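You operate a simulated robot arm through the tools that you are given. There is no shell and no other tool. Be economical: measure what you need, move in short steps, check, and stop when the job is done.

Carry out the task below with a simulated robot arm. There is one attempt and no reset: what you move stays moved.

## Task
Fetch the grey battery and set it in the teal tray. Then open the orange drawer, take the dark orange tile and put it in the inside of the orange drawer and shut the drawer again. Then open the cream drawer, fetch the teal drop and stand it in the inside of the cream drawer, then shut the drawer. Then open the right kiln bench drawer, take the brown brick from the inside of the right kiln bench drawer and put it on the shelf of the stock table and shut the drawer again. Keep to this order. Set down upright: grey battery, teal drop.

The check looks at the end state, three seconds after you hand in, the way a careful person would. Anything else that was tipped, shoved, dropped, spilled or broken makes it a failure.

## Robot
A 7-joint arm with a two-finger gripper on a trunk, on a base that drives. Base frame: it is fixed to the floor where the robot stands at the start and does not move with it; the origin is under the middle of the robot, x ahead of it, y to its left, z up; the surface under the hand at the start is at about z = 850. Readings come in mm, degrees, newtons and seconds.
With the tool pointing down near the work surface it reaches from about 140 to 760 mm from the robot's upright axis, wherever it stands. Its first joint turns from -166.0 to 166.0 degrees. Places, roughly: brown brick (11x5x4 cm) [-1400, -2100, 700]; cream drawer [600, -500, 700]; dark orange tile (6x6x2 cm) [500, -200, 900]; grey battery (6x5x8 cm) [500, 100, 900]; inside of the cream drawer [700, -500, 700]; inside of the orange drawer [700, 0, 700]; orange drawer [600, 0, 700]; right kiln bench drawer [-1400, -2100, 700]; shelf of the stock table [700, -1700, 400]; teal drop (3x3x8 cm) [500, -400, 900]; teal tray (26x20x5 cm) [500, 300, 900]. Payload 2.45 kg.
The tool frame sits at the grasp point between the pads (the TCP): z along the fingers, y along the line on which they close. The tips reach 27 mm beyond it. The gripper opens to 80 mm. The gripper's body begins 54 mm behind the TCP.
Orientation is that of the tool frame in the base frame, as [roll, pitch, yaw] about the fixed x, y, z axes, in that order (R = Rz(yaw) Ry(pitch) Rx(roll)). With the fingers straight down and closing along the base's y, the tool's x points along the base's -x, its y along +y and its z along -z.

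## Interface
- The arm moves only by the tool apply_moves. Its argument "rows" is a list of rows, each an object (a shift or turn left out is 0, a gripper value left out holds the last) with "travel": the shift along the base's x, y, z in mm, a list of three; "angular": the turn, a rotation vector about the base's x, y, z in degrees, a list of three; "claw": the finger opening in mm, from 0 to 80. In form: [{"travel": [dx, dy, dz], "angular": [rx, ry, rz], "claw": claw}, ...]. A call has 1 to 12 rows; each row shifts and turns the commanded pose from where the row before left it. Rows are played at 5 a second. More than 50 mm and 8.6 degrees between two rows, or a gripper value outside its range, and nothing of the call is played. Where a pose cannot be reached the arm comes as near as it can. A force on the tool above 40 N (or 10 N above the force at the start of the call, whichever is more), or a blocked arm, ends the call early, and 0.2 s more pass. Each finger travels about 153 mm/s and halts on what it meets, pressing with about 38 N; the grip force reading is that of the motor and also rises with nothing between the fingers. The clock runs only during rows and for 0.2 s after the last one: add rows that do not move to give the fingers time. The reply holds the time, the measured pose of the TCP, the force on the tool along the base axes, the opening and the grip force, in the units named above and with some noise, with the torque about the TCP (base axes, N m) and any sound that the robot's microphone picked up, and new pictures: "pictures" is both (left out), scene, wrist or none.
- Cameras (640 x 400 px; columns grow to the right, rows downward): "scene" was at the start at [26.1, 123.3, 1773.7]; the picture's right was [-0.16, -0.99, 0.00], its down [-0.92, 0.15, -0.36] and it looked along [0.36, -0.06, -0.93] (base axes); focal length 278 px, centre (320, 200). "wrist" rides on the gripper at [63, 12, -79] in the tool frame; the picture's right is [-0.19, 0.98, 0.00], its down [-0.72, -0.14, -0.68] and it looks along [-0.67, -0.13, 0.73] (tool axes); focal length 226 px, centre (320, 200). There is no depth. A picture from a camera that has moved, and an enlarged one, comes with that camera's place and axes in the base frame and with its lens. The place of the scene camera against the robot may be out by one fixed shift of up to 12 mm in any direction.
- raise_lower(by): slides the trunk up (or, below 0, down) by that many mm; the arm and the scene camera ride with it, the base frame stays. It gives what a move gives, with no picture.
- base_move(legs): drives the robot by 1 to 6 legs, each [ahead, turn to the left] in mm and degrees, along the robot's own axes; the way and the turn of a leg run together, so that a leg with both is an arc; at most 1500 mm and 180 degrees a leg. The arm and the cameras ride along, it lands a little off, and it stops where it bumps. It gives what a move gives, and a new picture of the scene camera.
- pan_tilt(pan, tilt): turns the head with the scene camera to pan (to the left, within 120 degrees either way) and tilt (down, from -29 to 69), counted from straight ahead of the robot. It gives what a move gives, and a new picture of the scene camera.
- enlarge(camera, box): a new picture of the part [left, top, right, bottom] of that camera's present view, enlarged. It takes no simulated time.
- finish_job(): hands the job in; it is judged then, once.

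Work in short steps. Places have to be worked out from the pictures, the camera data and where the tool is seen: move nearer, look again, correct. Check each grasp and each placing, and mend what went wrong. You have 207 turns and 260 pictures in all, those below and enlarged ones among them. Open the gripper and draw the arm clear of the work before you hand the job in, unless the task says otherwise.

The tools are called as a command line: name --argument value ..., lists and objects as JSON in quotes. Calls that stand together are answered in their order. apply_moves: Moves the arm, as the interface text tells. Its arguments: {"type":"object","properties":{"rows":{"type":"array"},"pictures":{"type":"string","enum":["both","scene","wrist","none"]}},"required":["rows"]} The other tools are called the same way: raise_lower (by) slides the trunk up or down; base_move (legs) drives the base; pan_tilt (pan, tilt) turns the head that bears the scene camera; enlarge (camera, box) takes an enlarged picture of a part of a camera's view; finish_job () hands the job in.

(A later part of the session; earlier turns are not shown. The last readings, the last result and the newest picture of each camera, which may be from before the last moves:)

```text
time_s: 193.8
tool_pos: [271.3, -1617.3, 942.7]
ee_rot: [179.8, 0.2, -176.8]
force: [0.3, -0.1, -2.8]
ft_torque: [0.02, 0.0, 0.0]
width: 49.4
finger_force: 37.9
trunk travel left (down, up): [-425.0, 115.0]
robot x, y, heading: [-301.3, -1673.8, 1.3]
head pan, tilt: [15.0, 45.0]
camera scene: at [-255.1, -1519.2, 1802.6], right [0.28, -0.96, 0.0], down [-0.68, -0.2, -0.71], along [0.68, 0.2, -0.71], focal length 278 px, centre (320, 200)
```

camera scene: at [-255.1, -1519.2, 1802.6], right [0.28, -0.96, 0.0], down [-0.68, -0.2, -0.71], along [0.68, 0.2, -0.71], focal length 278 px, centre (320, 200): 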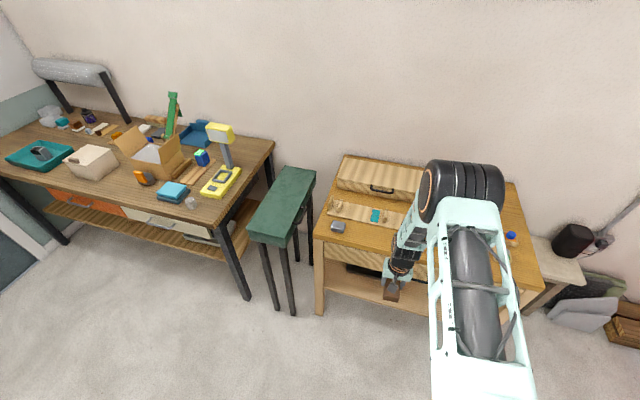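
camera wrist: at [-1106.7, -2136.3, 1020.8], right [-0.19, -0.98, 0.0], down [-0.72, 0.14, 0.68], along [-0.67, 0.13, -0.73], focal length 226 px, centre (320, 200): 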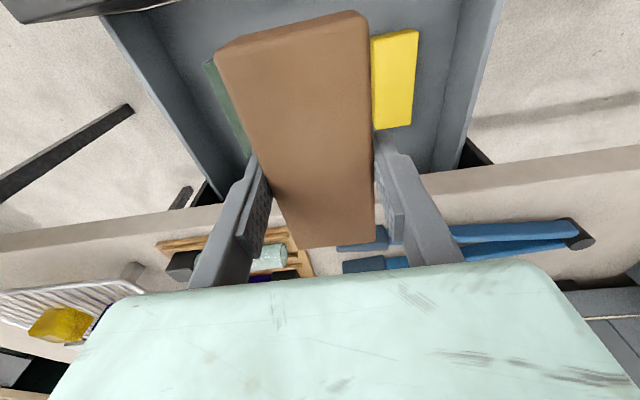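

The shelf lies under the table top, so the brick must be held by its end with a near-horizontal hand. I will set it briefly at the front edge of the stock table's top and regrasp it from the front. First raise and approach for a look.

apply_moves --rows '[{"travel": [0, 0, 45], "angular": [0, 0, -3.3]}, {"travel": [0, 0, 45]}, {"travel": [30, 0, 10]}, {}]' --pictures "wrist"

base_move --legs '[[80, -1.3]]'

```text
time_s: 194.8
tool_pos: [302.6, -1615.0, 1042.1]
ee_rot: [180.0, 0.2, 179.9]
force: [0.7, 0.9, -2.2]
ft_torque: [0.0, -0.01, -0.01]
width: 49.3
finger_force: 38.0
trunk travel left (down, up): [-425.0, 115.0]
robot x, y, heading: [-302.3, -1673.3, 1.7]
head pan, tilt: [15.0, 45.0]
camera wrist: at [238.3, -1603.3, 1120.9], right [0.19, 0.98, 0.0], down [0.71, -0.14, 0.68], along [0.67, -0.13, -0.73], focal length 226 px, centre (320, 200)
```

wrist: 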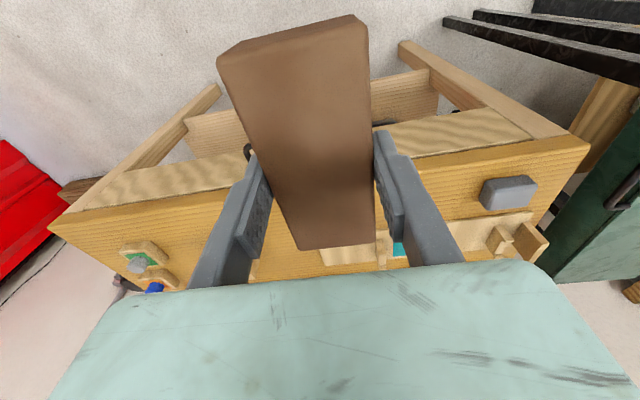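

```text
time_s: 195.9
tool_pos: [378.3, -1628.0, 1042.4]
ee_rot: [180.0, 0.4, 178.7]
force: [-0.5, -0.6, -2.0]
ft_torque: [0.0, -0.04, -0.02]
width: 49.3
finger_force: 38.4
trunk travel left (down, up): [-425.0, 115.0]
robot x, y, heading: [-226.4, -1669.2, -0.1]
head pan, tilt: [15.0, 45.0]
camera scene: at [-178.1, -1519.5, 1802.7], right [0.26, -0.97, 0.0], down [-0.68, -0.18, -0.71], along [0.68, 0.18, -0.71], focal length 278 px, centre (320, 200)
```

scene: 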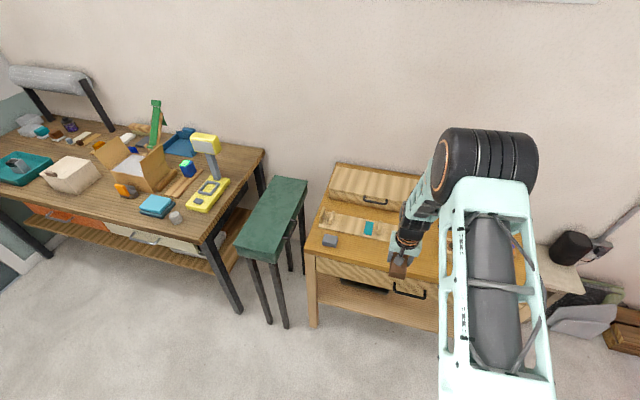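

I enlarge the present wrist view for the table's front edge and free space.

enlarge --camera "wrist" --box '[0, 0, 640, 400]'

```text
1.00 times, centred on (320, 200) of wrist (not enlarged: the box is as wide or as high as the picture)
camera zoom: at [314.0, -1614.2, 1120.9], right [0.22, 0.98, 0.0], down [0.71, -0.16, 0.68], along [0.67, -0.15, -0.73], focal length 226 px, centre (320, 200)
```

zoom: 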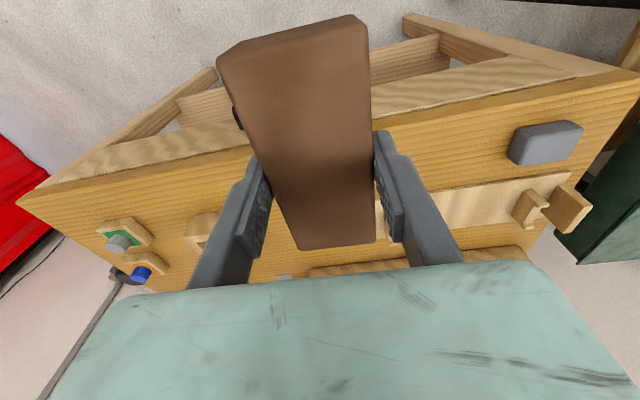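

Table edge is at x≈444 and a free strip x 444–550 lies at y≈-1640. I bring the brick there with its near end 10 mm over the edge.

apply_moves --rows '[{"travel": [40, -4, 0], "angular": [0, 0, 1.3]}, {"travel": [40, -4, 0]}, {"travel": [31, -4, -20]}, {"travel": [0, 0, -40]}, {"travel": [0, 0, -40]}, {}]' --pictures "both"

```text
time_s: 197.3
tool_pos: [489.6, -1640.4, 942.3]
ee_rot: [179.8, 0.2, -179.9]
force: [0.1, -0.7, -1.8]
ft_torque: [0.0, -0.03, 0.0]
width: 49.4
finger_force: 38.5
trunk travel left (down, up): [-425.0, 115.0]
robot x, y, heading: [-227.2, -1673.5, -0.1]
head pan, tilt: [15.0, 45.0]
camera scene: at [-177.1, -1519.4, 1802.6], right [0.26, -0.97, 0.0], down [-0.68, -0.18, -0.71], along [0.68, 0.18, -0.71], focal length 278 px, centre (320, 200)
camera wrist: at [425.2, -1626.6, 1020.7], right [0.19, 0.98, 0.0], down [0.71, -0.14, 0.68], along [0.67, -0.13, -0.73], focal length 226 px, centre (320, 200)
```

scene: 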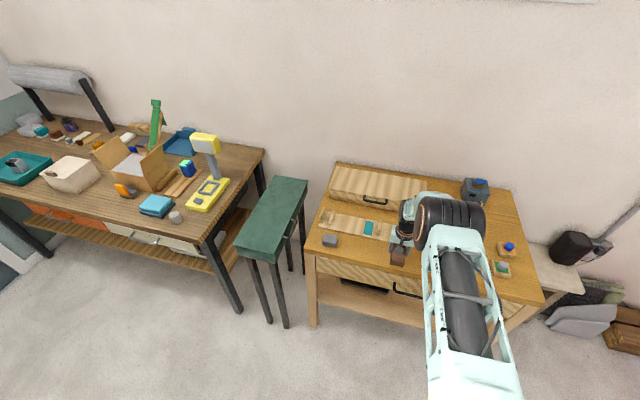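
wrist: 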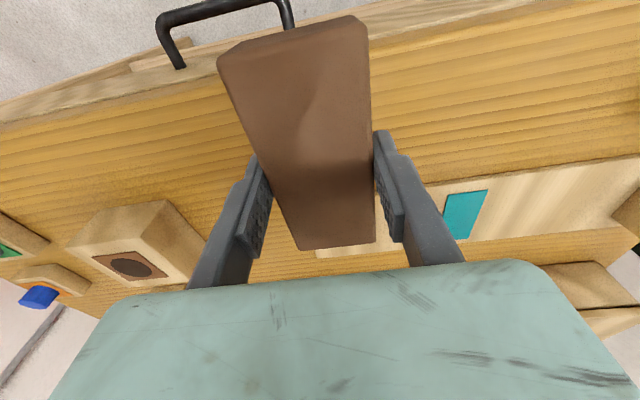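

Clearance is fine; near end overhangs the edge about 20 mm. I lower in small steps till contact.

apply_moves --rows '[{"travel": [0, 0, -12]}, {"travel": [0, 0, -8]}, {"travel": [0, 0, -4]}, {}]' --pictures "none"

apply_moves --rows '[{"travel": [0, 0, -4]}, {"travel": [0, 0, -3]}, {}]' --pictures "none"

```text
time_s: 198.3
tool_pos: [490.1, -1639.7, 917.3]
ee_rot: [179.9, 0.2, 180.0]
force: [-0.3, 0.0, -2.8]
ft_torque: [0.06, -0.02, 0.0]
width: 49.5
finger_force: 37.9
trunk travel left (down, up): [-425.0, 115.0]
robot x, y, heading: [-229.6, -1672.2, 0.1]
head pan, tilt: [15.0, 45.0]
```

```text
time_s: 199.1
tool_pos: [489.0, -1640.6, 911.2]
ee_rot: [179.9, 0.2, 180.0]
force: [0.1, -0.2, -2.2]
ft_torque: [-0.01, 0.0, 0.02]
width: 49.5
finger_force: 38.1
trunk travel left (down, up): [-425.0, 115.0]
robot x, y, heading: [-225.7, -1674.2, 0.3]
head pan, tilt: [15.0, 45.0]
```

apply_moves --rows '[{"travel": [0, 0, -3]}, {"travel": [0, 0, -3]}, {}]' --pictures "none"

apply_moves --rows '[{"travel": [0, 0, -3]}, {"travel": [0, 0, -3]}, {}]' --pictures "none"

```text
time_s: 199.9
tool_pos: [488.9, -1639.2, 903.7]
ee_rot: [179.9, 0.3, 179.9]
force: [0.6, 0.9, -2.1]
ft_torque: [0.04, -0.01, 0.0]
width: 49.3
finger_force: 38.2
trunk travel left (down, up): [-425.0, 115.0]
robot x, y, heading: [-230.3, -1673.5, 0.2]
head pan, tilt: [15.0, 45.0]
```

```text
time_s: 200.7
tool_pos: [488.2, -1640.7, 899.0]
ee_rot: [180.0, 0.2, -180.0]
force: [0.4, -0.4, -2.4]
ft_torque: [-0.01, -0.03, 0.02]
width: 49.6
finger_force: 38.2
trunk travel left (down, up): [-425.0, 115.0]
robot x, y, heading: [-227.7, -1672.2, 0.3]
head pan, tilt: [15.0, 45.0]
```

Still free. I continue.

apply_moves --rows '[{"travel": [0, 0, -3]}, {"travel": [0, 0, -3]}, {"travel": [0, 0, -2]}, {}]' --pictures "none"

apply_moves --rows '[{"travel": [0, 0, -2]}, {"travel": [0, 0, -2]}, {"travel": [0, 0, -2]}, {}]' --pictures "wrist"

```text
time_s: 201.7
tool_pos: [487.8, -1640.8, 890.8]
ee_rot: [179.9, 0.2, -180.0]
force: [0.3, 0.6, -2.8]
ft_torque: [0.03, 0.01, 0.02]
width: 49.6
finger_force: 37.8
trunk travel left (down, up): [-425.0, 115.0]
robot x, y, heading: [-227.6, -1674.1, 0.0]
head pan, tilt: [15.0, 45.0]
```

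```text
time_s: 202.7
tool_pos: [490.1, -1640.6, 885.8]
ee_rot: [180.0, 0.1, 180.0]
force: [0.3, 0.3, 0.1]
ft_torque: [-0.04, 0.0, -0.03]
width: 49.4
finger_force: 37.7
trunk travel left (down, up): [-425.0, 115.0]
robot x, y, heading: [-222.2, -1674.6, -0.2]
head pan, tilt: [15.0, 45.0]
camera wrist: at [425.9, -1627.5, 963.7], right [0.19, 0.98, 0.0], down [0.71, -0.14, 0.68], along [0.67, -0.13, -0.73], focal length 226 px, centre (320, 200)
```

wrist: 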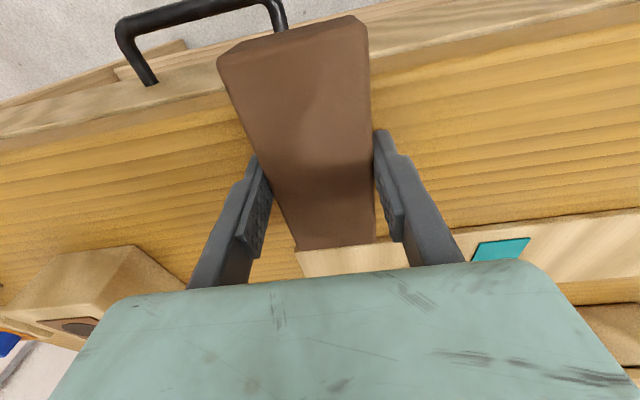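

Contact reached (weight taken off the hand). I press 1 mm more and release, then rise.

apply_moves --rows '[{"travel": [0, 0, -1.5]}, {}, {"claw": 62}, {"claw": 62}, {}, {"travel": [0, 0, 20]}, {"travel": [0, 0, 40]}, {"travel": [0, 0, 45]}, {"travel": [-20, 0, 40]}, {"travel": [-40, 0, 20]}]' --pictures "wrist"

```text
time_s: 204.9
tool_pos: [427.5, -1640.8, 1049.9]
ee_rot: [179.9, 0.3, 180.0]
force: [-0.2, 0.4, 0.3]
ft_torque: [-0.02, -0.02, -0.01]
width: 62.0
finger_force: 0.1
trunk travel left (down, up): [-425.0, 115.0]
robot x, y, heading: [-225.8, -1672.9, 0.0]
head pan, tilt: [15.0, 45.0]
camera wrist: at [363.6, -1627.9, 1128.3], right [0.19, 0.98, 0.0], down [0.71, -0.14, 0.68], along [0.67, -0.13, -0.73], focal length 226 px, centre (320, 200)
```

wrist: 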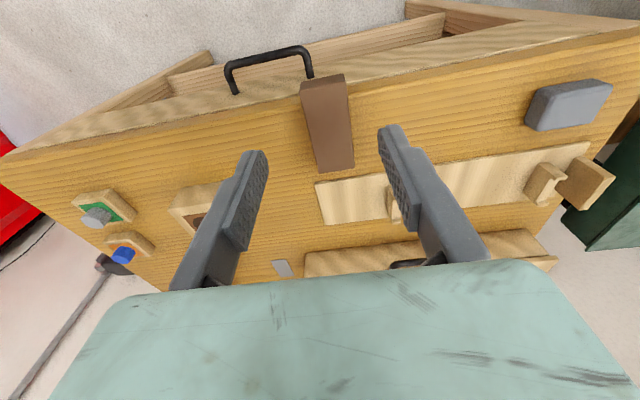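

Brick rests at the table's front edge. I tilt the hand to 30° below horizontal (camera underneath), back off, and lower the trunk to inspect the shelf.

apply_moves --rows '[{"travel": [-20, 0, 0], "angular": [0, -8.5, 0]}, {"travel": [-20, 0, 0], "angular": [0, -8.5, 0]}, {"travel": [-20, 0, 0], "angular": [0, -8.5, 0]}, {"travel": [-20, 0, 0], "angular": [0, -8.5, 0]}, {"travel": [-20, 0, 0], "angular": [0, -8.5, 0]}, {"travel": [-20, 0, 0], "angular": [0, -8.5, 0]}, {"travel": [-20, 0, 0], "angular": [0, -8.5, 0]}, {}]' --pictures "none"

base_move --legs '[[-330, 0]]'

raise_lower --by -425

pan_tilt --pan 5 --tilt 35

apply_moves --rows '[{}]' --pictures "wrist"

```text
time_s: 206.7
tool_pos: [287.6, -1639.6, 1049.0]
ee_rot: [179.9, 59.8, -180.0]
force: [0.2, 0.4, -0.2]
ft_torque: [0.0, 0.0, 0.0]
width: 62.1
finger_force: 0.0
trunk travel left (down, up): [-425.0, 115.0]
robot x, y, heading: [-229.4, -1672.5, 0.1]
head pan, tilt: [15.0, 45.0]
```

```text
time_s: 208.8
tool_pos: [-42.9, -1640.3, 1046.5]
ee_rot: [179.9, 59.8, -180.0]
force: [0.6, 0.0, 0.5]
ft_torque: [0.01, -0.02, -0.01]
width: 61.9
finger_force: 0.1
trunk travel left (down, up): [-425.0, 115.0]
robot x, y, heading: [-553.4, -1673.8, 0.5]
head pan, tilt: [15.0, 45.0]
camera scene: at [-508.0, -1520.1, 1802.7], right [0.26, -0.97, 0.0], down [-0.68, -0.18, -0.71], along [0.68, 0.18, -0.71], focal length 278 px, centre (320, 200)
```

scene: 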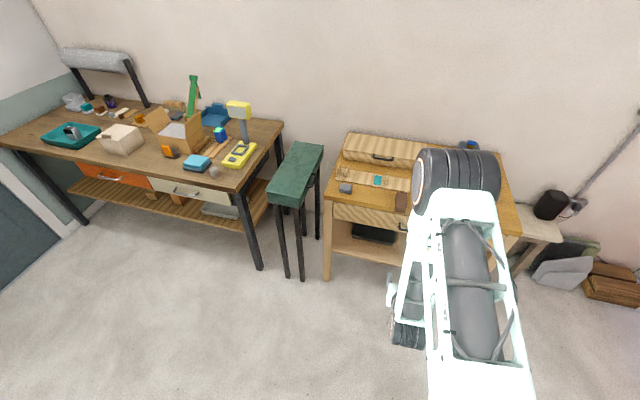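

```text
refused: -425 is not a number from -400 to 400
```

```text
time_s: 209.6
tool_pos: [-41.1, -1639.8, 1048.5]
ee_rot: [179.9, 59.7, 179.9]
force: [0.8, 0.2, -0.7]
ft_torque: [-0.01, -0.01, 0.0]
width: 62.0
finger_force: 0.2
trunk travel left (down, up): [-425.0, 115.0]
robot x, y, heading: [-555.3, -1675.3, 0.3]
head pan, tilt: [5.0, 35.0]
camera scene: at [-497.5, -1533.4, 1817.3], right [0.09, -1.0, 0.0], down [-0.57, -0.05, -0.82], along [0.82, 0.07, -0.57], focal length 278 px, centre (320, 200)
```

scene: 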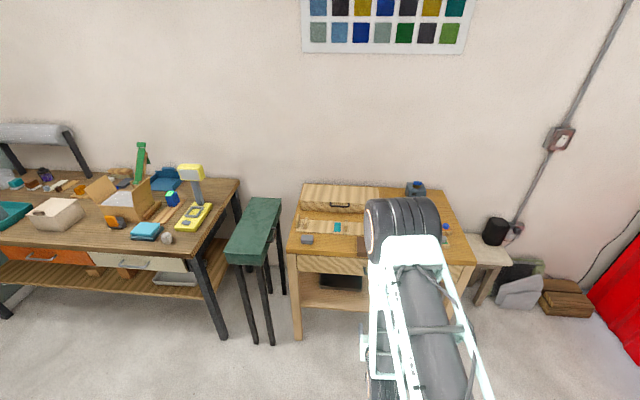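

```text
time_s: 210.0
tool_pos: [-42.1, -1639.8, 1049.1]
ee_rot: [179.8, 59.7, -180.0]
force: [-0.4, 0.6, 0.3]
ft_torque: [0.02, 0.01, -0.02]
width: 62.2
finger_force: 0.1
trunk travel left (down, up): [-425.0, 115.0]
robot x, y, heading: [-554.0, -1677.3, 0.2]
head pan, tilt: [5.0, 35.0]
camera wrist: at [-141.8, -1627.8, 1033.2], right [0.1, 0.98, 0.17], down [-0.23, -0.14, 0.96], along [0.97, -0.13, 0.21], focal length 226 px, centre (320, 200)
```

wrist: 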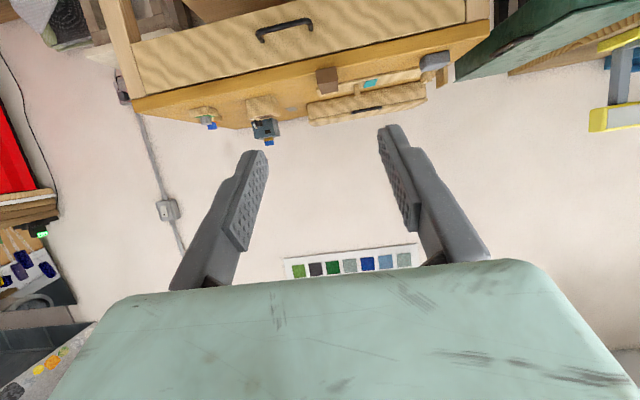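

I lower the trunk 400 to see the shelf with both cameras.

raise_lower --by -400

pan_tilt --pan 5 --tilt 30

apply_moves --rows '[{}]' --pictures "wrist"

```text
time_s: 213.8
tool_pos: [-42.6, -1639.8, 649.8]
ee_rot: [179.9, 59.7, -180.0]
force: [0.3, -0.4, 0.7]
ft_torque: [-0.04, 0.02, -0.01]
width: 61.9
finger_force: 0.1
trunk travel left (down, up): [-25.0, 515.0]
robot x, y, heading: [-552.8, -1670.3, 0.2]
head pan, tilt: [5.0, 35.0]
```

```text
time_s: 214.5
tool_pos: [-41.8, -1640.2, 647.0]
ee_rot: [180.0, 59.7, -180.0]
force: [-0.1, -0.2, -0.3]
ft_torque: [0.01, 0.0, 0.0]
width: 62.1
finger_force: 0.1
trunk travel left (down, up): [-25.0, 515.0]
robot x, y, heading: [-557.1, -1673.7, -0.1]
head pan, tilt: [5.0, 30.0]
camera scene: at [-495.2, -1533.3, 1425.2], right [0.09, -1.0, 0.0], down [-0.5, -0.05, -0.87], along [0.86, 0.08, -0.5], focal length 278 px, centre (320, 200)
```

scene: 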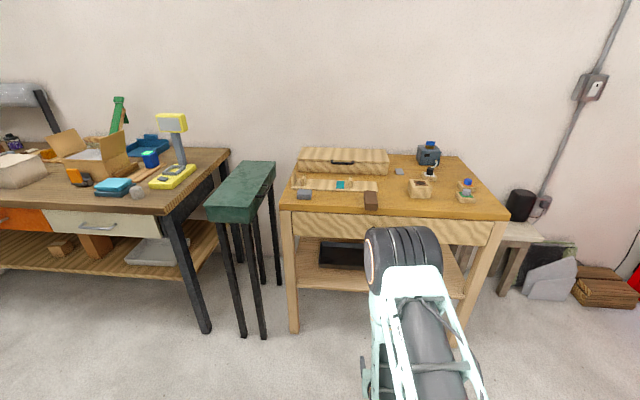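

```text
time_s: 214.9
tool_pos: [-41.5, -1640.9, 648.6]
ee_rot: [179.9, 59.8, 179.9]
force: [-0.8, 0.2, -1.2]
ft_torque: [-0.03, -0.04, -0.03]
width: 62.2
finger_force: 0.0
trunk travel left (down, up): [-25.0, 515.0]
robot x, y, heading: [-560.0, -1673.9, 0.3]
head pan, tilt: [5.0, 30.0]
camera wrist: at [-142.0, -1627.8, 633.2], right [0.1, 0.98, 0.17], down [-0.23, -0.14, 0.96], along [0.97, -0.13, 0.21], focal length 226 px, centre (320, 200)
```

wrist: 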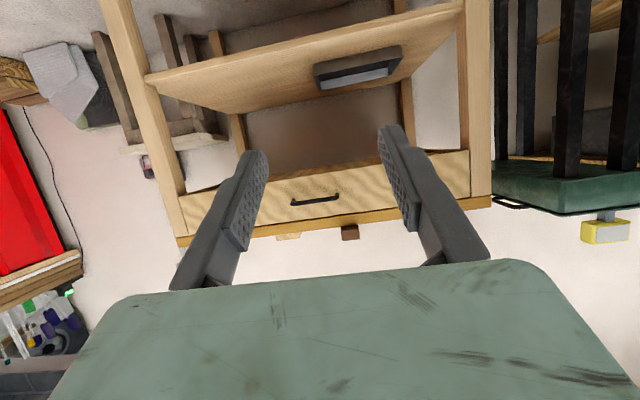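

The shelf is clear to the right of a black bin. Now I go back up to regrasp the brick from the front.

raise_lower --by 400

base_move --legs '[[255, 0]]'

apply_moves --rows '[{"travel": [20, 0, -40]}, {"travel": [20, 0, -40]}, {"travel": [20, 0, -40]}, {"travel": [20, 0, -40]}, {"travel": [20, 0, 0]}, {}]' --pictures "wrist"

```text
time_s: 218.7
tool_pos: [-41.7, -1640.2, 1047.5]
ee_rot: [179.9, 59.7, -180.0]
force: [0.1, -0.3, 0.1]
ft_torque: [0.0, 0.04, 0.02]
width: 61.9
finger_force: 0.0
trunk travel left (down, up): [-425.0, 115.0]
robot x, y, heading: [-558.0, -1675.5, 0.0]
head pan, tilt: [5.0, 30.0]
```

```text
time_s: 220.5
tool_pos: [216.6, -1641.0, 1048.3]
ee_rot: [180.0, 59.7, -179.9]
force: [0.5, 0.2, -0.3]
ft_torque: [0.0, 0.0, 0.05]
width: 62.0
finger_force: 0.1
trunk travel left (down, up): [-425.0, 115.0]
robot x, y, heading: [-300.8, -1675.2, -0.1]
head pan, tilt: [5.0, 30.0]
camera scene: at [-236.4, -1532.7, 1825.1], right [0.09, -1.0, 0.0], down [-0.5, -0.04, -0.87], along [0.86, 0.08, -0.5], focal length 278 px, centre (320, 200)
```

scene: 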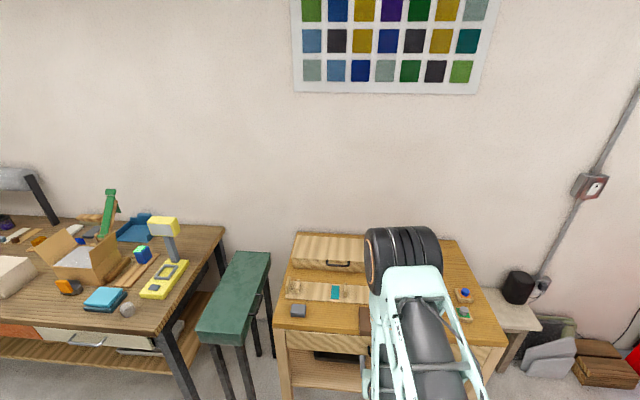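

```text
time_s: 221.9
tool_pos: [314.3, -1641.3, 888.7]
ee_rot: [179.9, 59.7, 180.0]
force: [-0.5, 0.2, -0.4]
ft_torque: [0.03, -0.02, 0.03]
width: 61.9
finger_force: 0.1
trunk travel left (down, up): [-425.0, 115.0]
robot x, y, heading: [-300.5, -1672.7, 0.2]
head pan, tilt: [5.0, 30.0]
camera wrist: at [214.8, -1628.4, 873.1], right [0.1, 0.98, 0.17], down [-0.23, -0.14, 0.96], along [0.97, -0.13, 0.21], focal length 226 px, centre (320, 200)
```

wrist: 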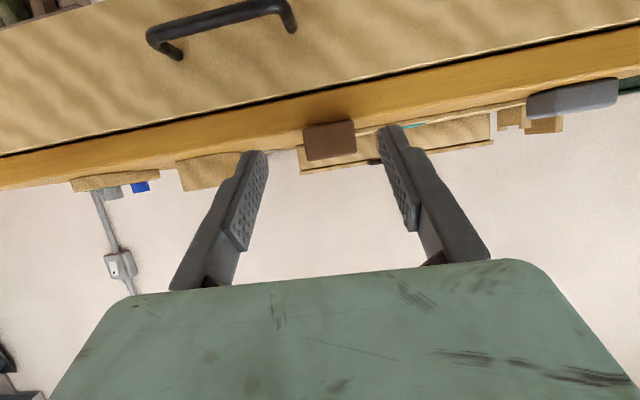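

enlarge --camera "wrist" --box '[250, 80, 410, 180]'

```text
4.00 times, centred on (330, 130) of wrist
camera zoom: at [214.8, -1628.4, 873.1], right [0.1, 0.98, 0.17], down [-0.23, -0.14, 0.96], along [0.97, -0.13, 0.21], focal length 904 px, centre (280, 480)
```

zoom: 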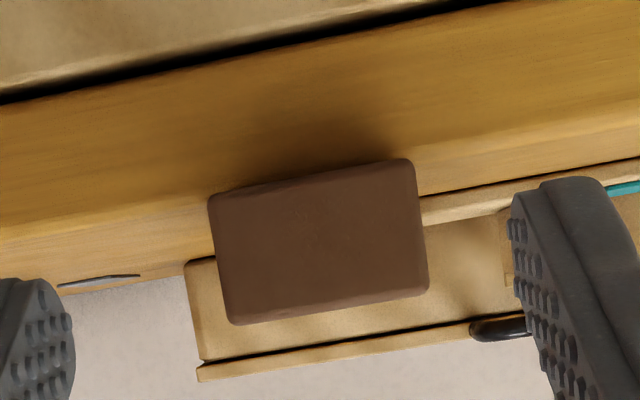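

The brick's near face is at x≈434, z 851–880, y≈-1639. I flatten the tilt to 15°, open to 72 and approach to straddle its end.

apply_moves --rows '[{"travel": [0, 1, 0], "angular": [0, -7.5, 0], "claw": 72}, {"travel": [0, 1, 0], "angular": [0, -7.3, 0]}, {"travel": [20, 0, -20]}, {"travel": [30, 0, 0]}, {"travel": [30, 0, 0]}, {}]' --pictures "wrist"

```text
time_s: 223.3
tool_pos: [394.5, -1639.6, 868.9]
ee_rot: [179.9, 74.5, -180.0]
force: [0.1, -0.5, -0.5]
ft_torque: [0.01, 0.03, 0.01]
width: 72.0
finger_force: 0.0
trunk travel left (down, up): [-425.0, 115.0]
robot x, y, heading: [-301.4, -1672.8, -0.0]
head pan, tilt: [5.0, 30.0]
camera wrist: at [301.2, -1626.5, 827.8], right [0.05, 0.98, 0.19], down [-0.46, -0.14, 0.87], along [0.88, -0.13, 0.45], focal length 226 px, centre (320, 200)
```

wrist: 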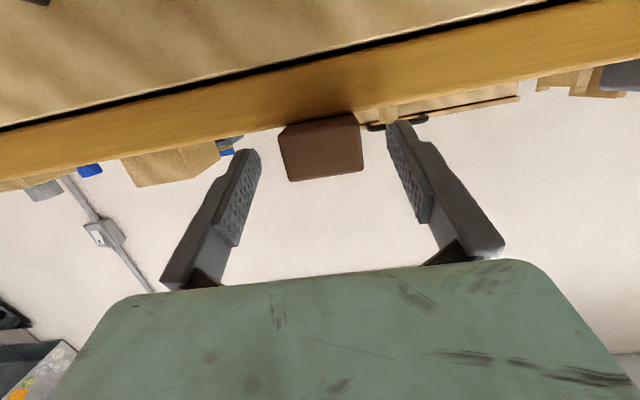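

Aligned. I advance 70 mm so the fingers straddle the brick's end, then close.

apply_moves --rows '[{"travel": [25, 1, 0]}, {"travel": [25, 0, 0]}, {"travel": [20, 0, 0]}, {}]' --pictures "wrist"

```text
time_s: 224.3
tool_pos: [465.1, -1637.5, 868.3]
ee_rot: [179.9, 74.5, 180.0]
force: [-0.2, -0.5, -0.3]
ft_torque: [0.01, 0.02, 0.02]
width: 72.0
finger_force: 0.0
trunk travel left (down, up): [-425.0, 115.0]
robot x, y, heading: [-300.2, -1672.9, 0.1]
head pan, tilt: [5.0, 30.0]
camera wrist: at [371.7, -1624.9, 827.9], right [0.05, 0.98, 0.19], down [-0.46, -0.14, 0.87], along [0.88, -0.13, 0.45], focal length 226 px, centre (320, 200)
```

wrist: 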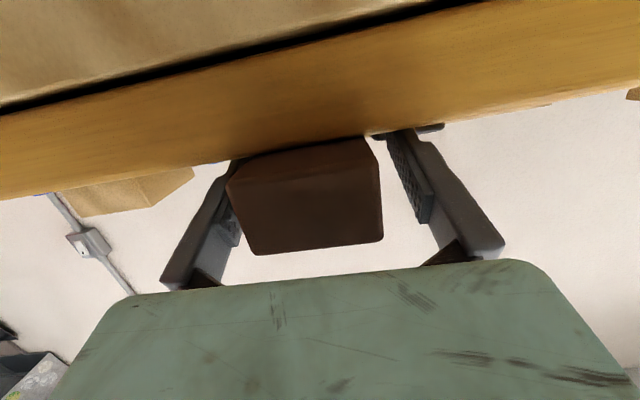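

Straddled. I shift 2 mm in -y and close.

apply_moves --rows '[{"travel": [0, -2, 0]}, {"claw": 30}, {"claw": 30}, {"claw": 30}, {}]' --pictures "none"

apply_moves --rows '[{"travel": [0, 0, 8]}, {"travel": [0, 0, 20]}, {"travel": [0, 0, 30]}, {}]' --pictures "both"

```text
time_s: 225.5
tool_pos: [465.0, -1640.3, 869.4]
ee_rot: [179.9, 74.6, 179.9]
force: [0.8, -1.1, -0.9]
ft_torque: [-0.01, -0.11, -0.09]
width: 49.7
finger_force: 38.0
trunk travel left (down, up): [-425.0, 115.0]
robot x, y, heading: [-301.1, -1671.8, 0.1]
head pan, tilt: [5.0, 30.0]
```

```text
time_s: 226.5
tool_pos: [465.3, -1640.5, 925.4]
ee_rot: [179.8, 74.5, 179.9]
force: [-0.5, -0.2, -2.2]
ft_torque: [0.0, 0.08, -0.02]
width: 49.5
finger_force: 38.6
trunk travel left (down, up): [-425.0, 115.0]
robot x, y, heading: [-299.1, -1671.5, 0.1]
head pan, tilt: [5.0, 30.0]
camera scene: at [-237.5, -1532.7, 1825.1], right [0.09, -1.0, 0.0], down [-0.5, -0.04, -0.87], along [0.86, 0.08, -0.5], focal length 278 px, centre (320, 200)
camera wrist: at [372.3, -1627.0, 885.2], right [0.05, 0.98, 0.19], down [-0.46, -0.14, 0.87], along [0.88, -0.13, 0.45], focal length 226 px, centre (320, 200)
```

scene: 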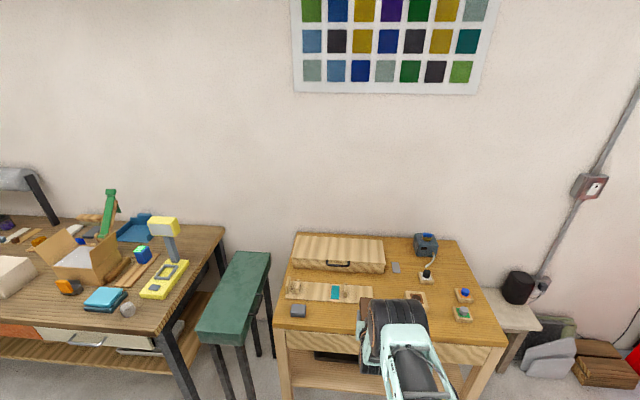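
wrist: 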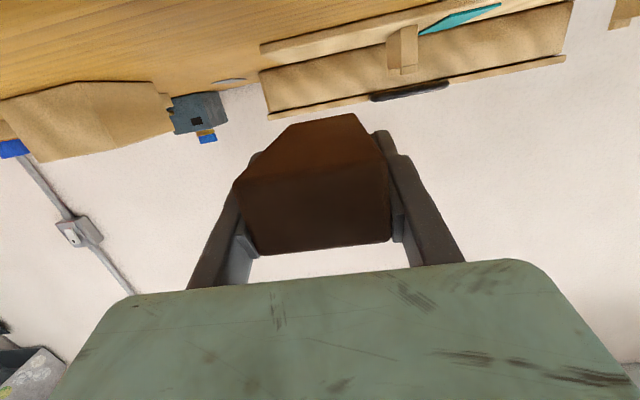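

Brick held by its end. I draw back clear of the table, then lower the trunk to shelf level.

apply_moves --rows '[{"travel": [-40, 0, 10]}, {"travel": [-45, 0, 0]}, {"travel": [-45, -10, 0]}, {"travel": [-45, -20, 0]}, {"travel": [-45, -20, 0]}, {"travel": [0, -45, 0]}, {"travel": [0, -45, 0]}, {"travel": [0, -45, 0]}, {"travel": [0, -45, 0]}, {}]' --pictures "none"

raise_lower --by -400

apply_moves --rows '[{}]' --pictures "both"

```text
time_s: 228.7
tool_pos: [244.2, -1868.7, 935.8]
ee_rot: [179.8, 74.5, 179.9]
force: [-0.5, -0.1, -2.2]
ft_torque: [-0.06, 0.07, -0.03]
width: 49.3
finger_force: 38.3
trunk travel left (down, up): [-425.0, 115.0]
robot x, y, heading: [-298.9, -1673.1, 0.2]
head pan, tilt: [5.0, 30.0]
```

```text
time_s: 232.6
tool_pos: [244.9, -1869.3, 535.2]
ee_rot: [179.8, 74.6, 179.9]
force: [1.1, 0.7, -1.7]
ft_torque: [0.0, 0.03, 0.0]
width: 49.5
finger_force: 37.9
trunk travel left (down, up): [-25.0, 515.0]
robot x, y, heading: [-298.1, -1676.2, 0.3]
head pan, tilt: [5.0, 30.0]
```

```text
time_s: 233.0
tool_pos: [245.8, -1869.3, 535.3]
ee_rot: [179.9, 74.4, 179.9]
force: [0.0, -0.9, -1.5]
ft_torque: [0.02, 0.06, 0.0]
width: 49.5
finger_force: 38.2
trunk travel left (down, up): [-25.0, 515.0]
robot x, y, heading: [-298.0, -1666.8, -0.0]
head pan, tilt: [5.0, 30.0]
camera scene: at [-238.0, -1532.9, 1425.2], right [0.09, -1.0, 0.0], down [-0.5, -0.04, -0.87], along [0.86, 0.08, -0.5], focal length 278 px, centre (320, 200)
camera wrist: at [152.0, -1855.8, 495.2], right [0.05, 0.98, 0.19], down [-0.46, -0.14, 0.87], along [0.88, -0.13, 0.45], focal length 226 px, centre (320, 200)
```

scene: 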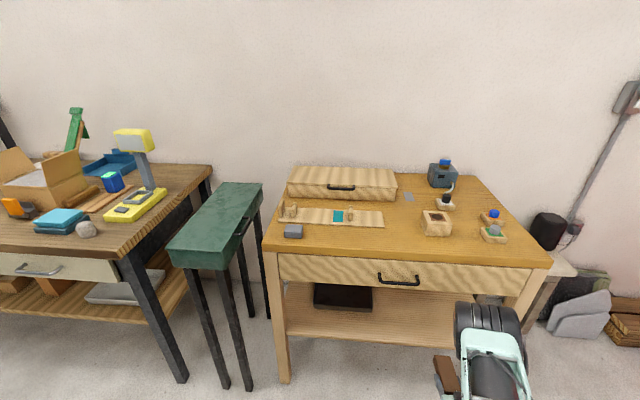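
wrist: 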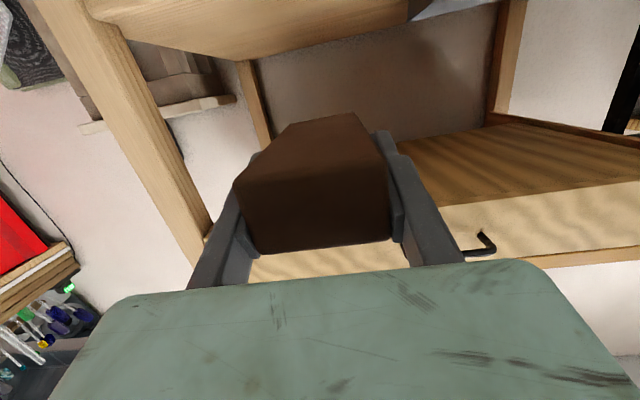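

The scene view shows the shelf clear right of the bin. I lower the arm 60 mm to see the shelf's front edge with the wrist camera.

apply_moves --rows '[{"travel": [0, -10, -30]}, {"travel": [0, 0, -30]}, {}]' --pictures "wrist"

enlarge --camera "scene" --box '[340, 240, 580, 390]'

```text
time_s: 233.8
tool_pos: [244.4, -1878.0, 473.9]
ee_rot: [179.9, 74.5, 179.8]
force: [-0.3, 0.4, -1.5]
ft_torque: [0.01, 0.02, 0.0]
width: 49.6
finger_force: 37.9
trunk travel left (down, up): [-25.0, 515.0]
robot x, y, heading: [-297.1, -1672.8, 0.4]
head pan, tilt: [5.0, 30.0]
camera wrist: at [151.8, -1865.3, 434.5], right [0.05, 0.98, 0.19], down [-0.46, -0.14, 0.87], along [0.88, -0.13, 0.45], focal length 226 px, centre (320, 200)
```

wrist: 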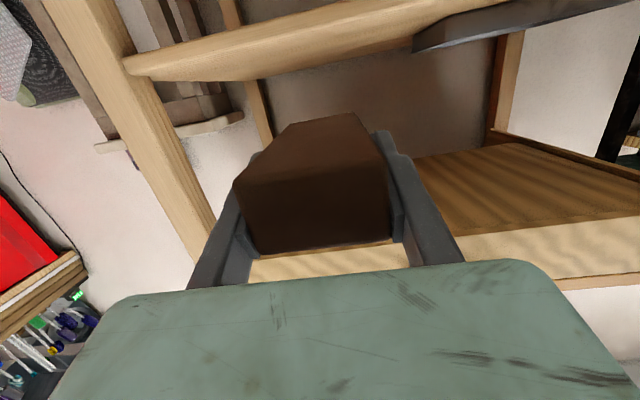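

```text
2.67 times, centred on (460, 315) of scene
camera zoom: at [-238.0, -1533.0, 1425.2], right [0.09, -1.0, 0.0], down [-0.5, -0.04, -0.87], along [0.86, 0.08, -0.5], focal length 740 px, centre (-53, -107)
```

zoom: 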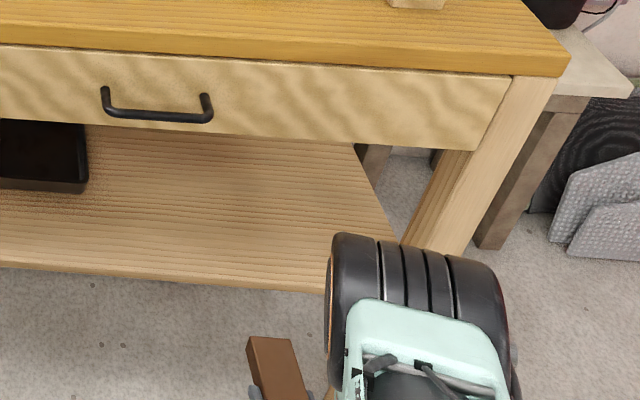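

enlarge --camera "wrist" --box '[100, 0, 420, 130]'

```text
2.00 times, centred on (260, 65) of wrist
camera zoom: at [151.8, -1865.3, 434.5], right [0.05, 0.98, 0.19], down [-0.46, -0.14, 0.87], along [0.88, -0.13, 0.45], focal length 452 px, centre (440, 470)
```

zoom: 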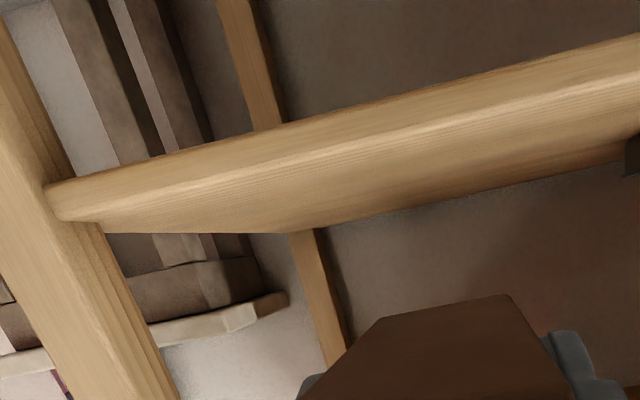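

Shelf front edge is at x≈459, top z≈384. I move the brick forward in a level path at TCP z≈430, y≈-1815.

apply_moves --rows '[{"travel": [10, 30, -20]}, {"travel": [20, 33, -20]}, {"travel": [40, 0, 0]}, {"travel": [40, 0, 0]}, {"travel": [40, 0, 0]}, {}]' --pictures "both"

```text
time_s: 235.2
tool_pos: [395.5, -1814.6, 435.9]
ee_rot: [179.8, 74.5, 179.7]
force: [-0.4, 0.4, -1.5]
ft_torque: [0.04, 0.06, 0.01]
width: 49.5
finger_force: 38.8
trunk travel left (down, up): [-25.0, 515.0]
robot x, y, heading: [-302.6, -1672.4, 0.2]
head pan, tilt: [5.0, 30.0]
camera scene: at [-237.9, -1532.9, 1425.2], right [0.09, -1.0, 0.0], down [-0.5, -0.04, -0.87], along [0.86, 0.08, -0.5], focal length 278 px, centre (320, 200)
camera wrist: at [302.7, -1802.4, 395.2], right [0.05, 0.98, 0.19], down [-0.46, -0.14, 0.87], along [0.88, -0.13, 0.45], focal length 226 px, centre (320, 200)
```

scene: 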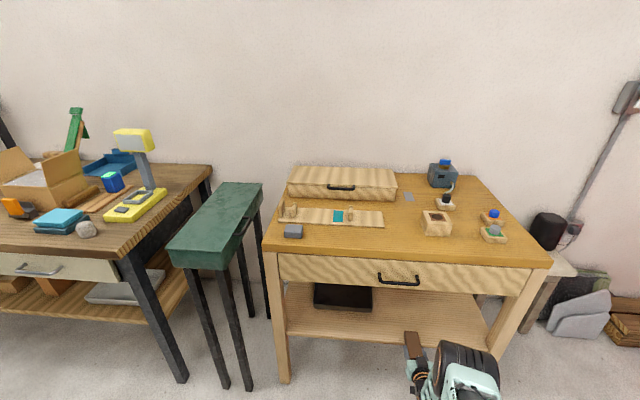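
wrist: 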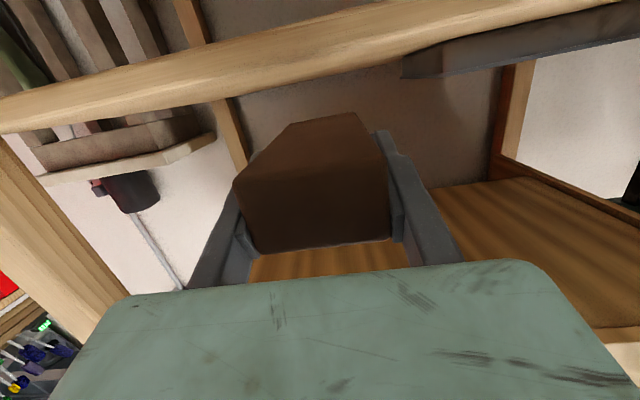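

enlarge --camera "wrist" --box '[180, 0, 480, 130]'

```text
2.13 times, centred on (330, 65) of wrist
camera zoom: at [302.7, -1802.4, 395.2], right [0.05, 0.98, 0.19], down [-0.46, -0.14, 0.87], along [0.88, -0.13, 0.45], focal length 482 px, centre (299, 488)
```

zoom: 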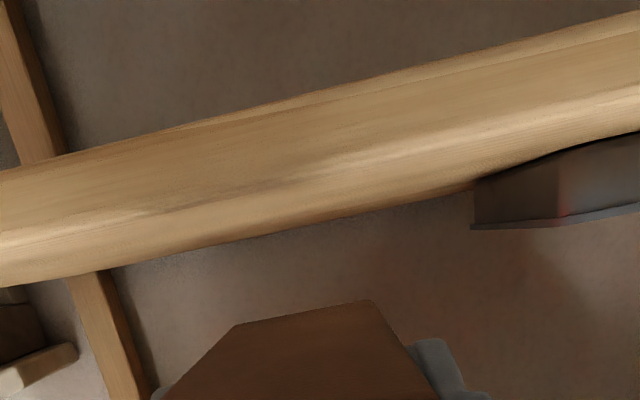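

Shelf top confirmed z≈381. I advance to x≈508 and then lower.

apply_moves --rows '[{"travel": [40, 0, 0]}, {"travel": [40, 0, 0]}, {"travel": [32, 0, 0]}, {}]' --pictures "both"

```text
time_s: 236.2
tool_pos: [511.1, -1811.1, 443.0]
ee_rot: [179.7, 74.5, 179.9]
force: [0.0, 0.2, -2.0]
ft_torque: [0.03, 0.04, -0.01]
width: 49.3
finger_force: 38.2
out of reach, approached as far as the arm can: row 3
trunk travel left (down, up): [-25.0, 515.0]
robot x, y, heading: [-295.3, -1667.1, -0.0]
head pan, tilt: [5.0, 30.0]
camera scene: at [-238.0, -1532.8, 1425.2], right [0.09, -1.0, 0.0], down [-0.5, -0.04, -0.87], along [0.86, 0.08, -0.5], focal length 278 px, centre (320, 200)
camera wrist: at [416.6, -1798.0, 403.7], right [0.05, 0.98, 0.19], down [-0.46, -0.14, 0.87], along [0.88, -0.13, 0.45], focal length 226 px, centre (320, 200)
```

scene: 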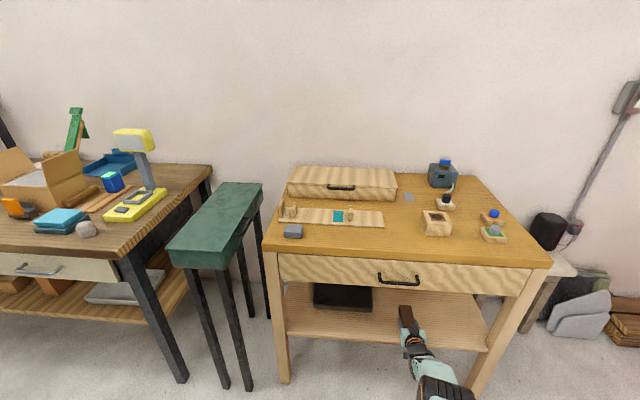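
wrist: 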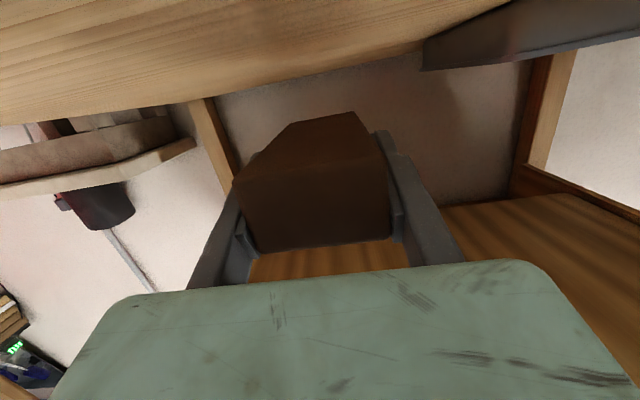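

Reach limit. I draw the arm back 60 mm and drive the base 60 mm ahead instead.

apply_moves --rows '[{"travel": [-30, 0, 0]}, {"travel": [-35, 0, 0]}, {}]' --pictures "none"

base_move --legs '[[60, 0]]'

```text
time_s: 237.0
tool_pos: [444.5, -1809.7, 444.3]
ee_rot: [179.9, 74.5, 179.9]
force: [1.0, -0.2, -2.2]
ft_torque: [0.03, 0.07, 0.02]
width: 49.5
finger_force: 38.3
trunk travel left (down, up): [-25.0, 515.0]
robot x, y, heading: [-299.6, -1677.2, 0.2]
head pan, tilt: [5.0, 30.0]
```

```text
time_s: 237.9
tool_pos: [505.7, -1810.8, 444.2]
ee_rot: [179.8, 74.5, 179.9]
force: [0.5, 0.9, -2.3]
ft_torque: [-0.02, 0.09, 0.02]
width: 49.3
finger_force: 38.3
trunk travel left (down, up): [-25.0, 515.0]
robot x, y, heading: [-241.9, -1675.5, 0.1]
head pan, tilt: [5.0, 30.0]
camera scene: at [-178.1, -1532.8, 1425.2], right [0.09, -1.0, 0.0], down [-0.5, -0.04, -0.87], along [0.86, 0.08, -0.5], focal length 278 px, centre (320, 200)
```

scene: 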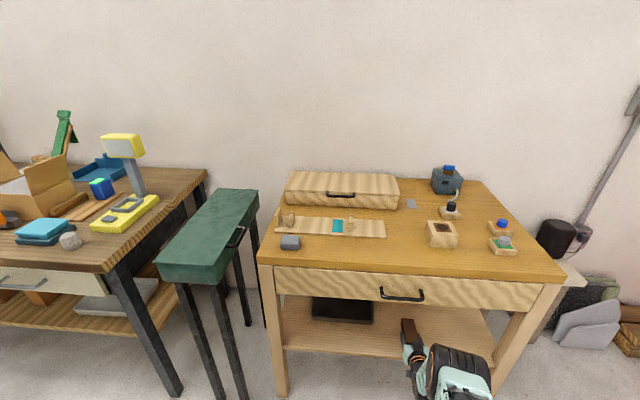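

Now I lower towards the shelf: 32 mm, then in small steps.

apply_moves --rows '[{"travel": [0, 0, -15]}, {"travel": [0, 0, -15]}, {}]' --pictures "both"

apply_moves --rows '[{"travel": [0, 0, -3]}, {"travel": [0, 0, -3]}, {}]' --pictures "none"

```text
time_s: 238.7
tool_pos: [504.3, -1810.2, 413.9]
ee_rot: [179.7, 74.5, 179.9]
force: [0.4, -0.2, -2.9]
ft_torque: [-0.03, 0.09, -0.01]
width: 49.6
finger_force: 37.4
trunk travel left (down, up): [-25.0, 515.0]
robot x, y, heading: [-241.5, -1668.2, 0.0]
head pan, tilt: [5.0, 30.0]
camera scene: at [-177.8, -1532.8, 1425.2], right [0.09, -1.0, 0.0], down [-0.5, -0.04, -0.87], along [0.86, 0.08, -0.5], focal length 278 px, centre (320, 200)
camera wrist: at [411.9, -1797.3, 372.8], right [0.05, 0.98, 0.19], down [-0.46, -0.14, 0.87], along [0.88, -0.13, 0.45], focal length 226 px, centre (320, 200)
```

scene: 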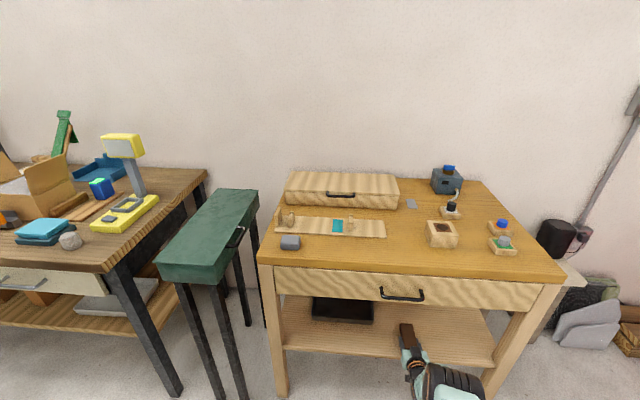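
wrist: 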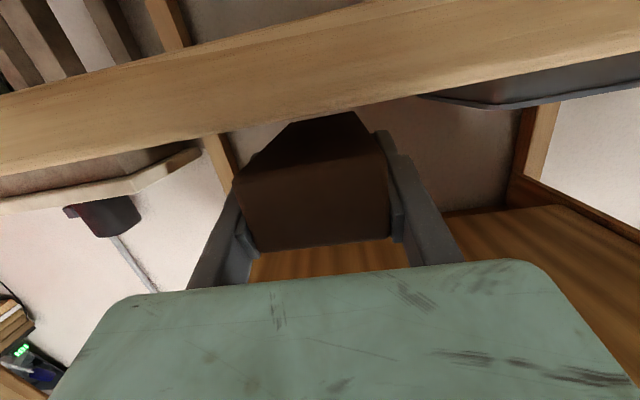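

```text
time_s: 239.5
tool_pos: [505.7, -1810.1, 408.0]
ee_rot: [179.9, 74.5, 179.9]
force: [0.2, 0.6, -1.7]
ft_torque: [-0.01, 0.04, 0.0]
width: 49.7
finger_force: 37.7
trunk travel left (down, up): [-25.0, 515.0]
robot x, y, heading: [-241.9, -1669.9, -0.1]
head pan, tilt: [5.0, 30.0]
```

Still hanging. Small steps on.

apply_moves --rows '[{"travel": [0, 0, -2]}, {"travel": [0, 0, -2]}, {}]' --pictures "none"

apply_moves --rows '[{"travel": [0, 0, -2]}, {"travel": [0, 0, -1]}, {}]' --pictures "wrist"

```text
time_s: 240.3
tool_pos: [504.6, -1810.9, 403.1]
ee_rot: [179.9, 74.5, 179.9]
force: [-0.4, 0.4, -3.8]
ft_torque: [-0.04, 0.09, 0.0]
width: 49.3
finger_force: 38.2
trunk travel left (down, up): [-25.0, 515.0]
robot x, y, heading: [-239.4, -1672.9, 0.1]
head pan, tilt: [5.0, 30.0]
```

```text
time_s: 241.1
tool_pos: [504.5, -1810.3, 401.8]
ee_rot: [179.9, 74.4, 179.8]
force: [-0.2, 0.3, -2.3]
ft_torque: [0.01, 0.05, 0.01]
width: 49.4
finger_force: 38.2
trunk travel left (down, up): [-25.0, 515.0]
robot x, y, heading: [-241.6, -1673.8, 0.0]
head pan, tilt: [5.0, 30.0]
camera wrist: at [412.0, -1797.4, 360.5], right [0.05, 0.98, 0.19], down [-0.46, -0.14, 0.87], along [0.88, -0.13, 0.45], focal length 226 px, centre (320, 200)
```

wrist: 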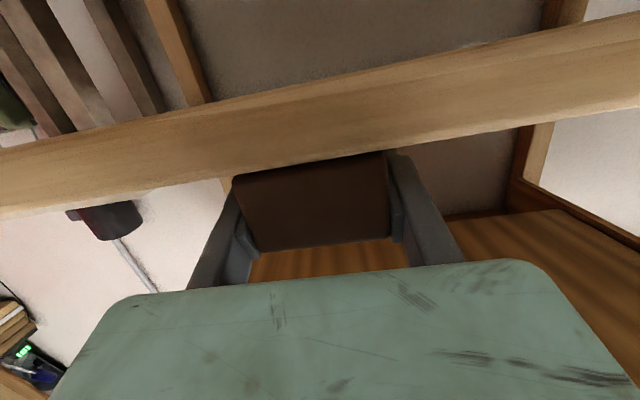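

Shelf top line is just below the brick's bottom edge; about 5 mm to go.

apply_moves --rows '[{"travel": [0, 0, -2]}, {"travel": [0, 0, -2]}, {}]' --pictures "none"

apply_moves --rows '[{"travel": [0, 0, -2]}, {}]' --pictures "none"

apply_moves --rows '[{"travel": [0, 0, -2]}, {}]' --pictures "none"

```text
time_s: 241.9
tool_pos: [505.8, -1810.8, 399.4]
ee_rot: [180.0, 74.8, 180.0]
force: [-3.2, -0.6, 13.2]
ft_torque: [-0.02, 0.55, 0.03]
width: 49.5
finger_force: 37.6
trunk travel left (down, up): [-25.0, 515.0]
robot x, y, heading: [-234.4, -1673.2, 0.0]
head pan, tilt: [5.0, 30.0]
```

```text
time_s: 242.5
tool_pos: [505.3, -1810.6, 398.4]
ee_rot: [-180.0, 74.8, -179.9]
force: [-6.5, 0.0, 28.7]
ft_torque: [0.04, 0.51, 0.01]
width: 49.3
finger_force: 38.2
trunk travel left (down, up): [-25.0, 515.0]
robot x, y, heading: [-240.7, -1674.3, 0.1]
head pan, tilt: [5.0, 30.0]
```

```text
time_s: 243.1
tool_pos: [506.2, -1810.8, 399.6]
ee_rot: [-180.0, 75.0, -180.0]
force: [-0.3, -1.4, 33.1]
ft_torque: [-0.05, 0.13, -0.07]
width: 49.6
finger_force: 38.1
trunk travel left (down, up): [-25.0, 515.0]
robot x, y, heading: [-239.3, -1667.4, 0.3]
head pan, tilt: [5.0, 30.0]
```

Firm contact; the brick sits on the shelf. I relieve the pressure and open.

apply_moves --rows '[{"travel": [0, 0, 3.5]}, {"claw": 62}, {"claw": 70}, {}]' --pictures "both"

```text
time_s: 244.1
tool_pos: [502.7, -1809.5, 397.1]
ee_rot: [179.8, 74.5, -180.0]
force: [-14.0, 7.5, 20.2]
ft_torque: [-0.08, -0.31, 0.14]
width: 56.1
finger_force: 0.1
trunk travel left (down, up): [-25.0, 515.0]
robot x, y, heading: [-236.3, -1673.7, 0.3]
head pan, tilt: [5.0, 30.0]
camera scene: at [-180.6, -1532.2, 1425.3], right [0.09, -1.0, 0.0], down [-0.5, -0.04, -0.87], along [0.86, 0.08, -0.5], focal length 278 px, centre (320, 200)
camera wrist: at [410.1, -1796.7, 355.8], right [0.05, 0.98, 0.19], down [-0.46, -0.14, 0.87], along [0.88, -0.13, 0.45], focal length 226 px, centre (320, 200)
```

scene: 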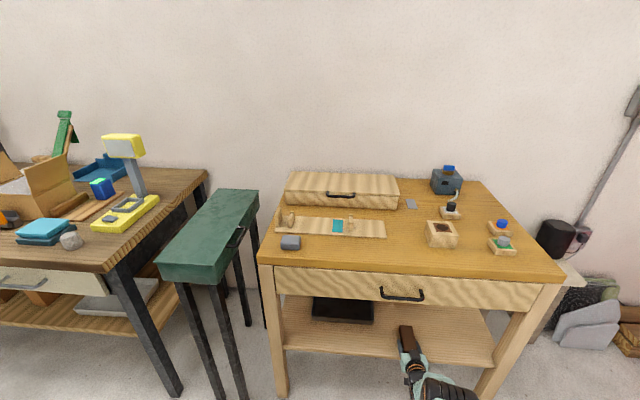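
wrist: 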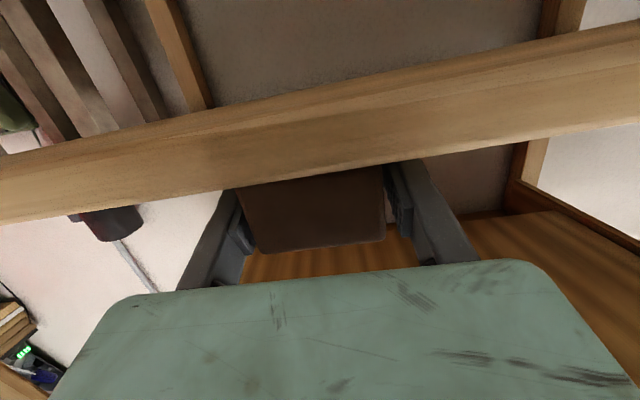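

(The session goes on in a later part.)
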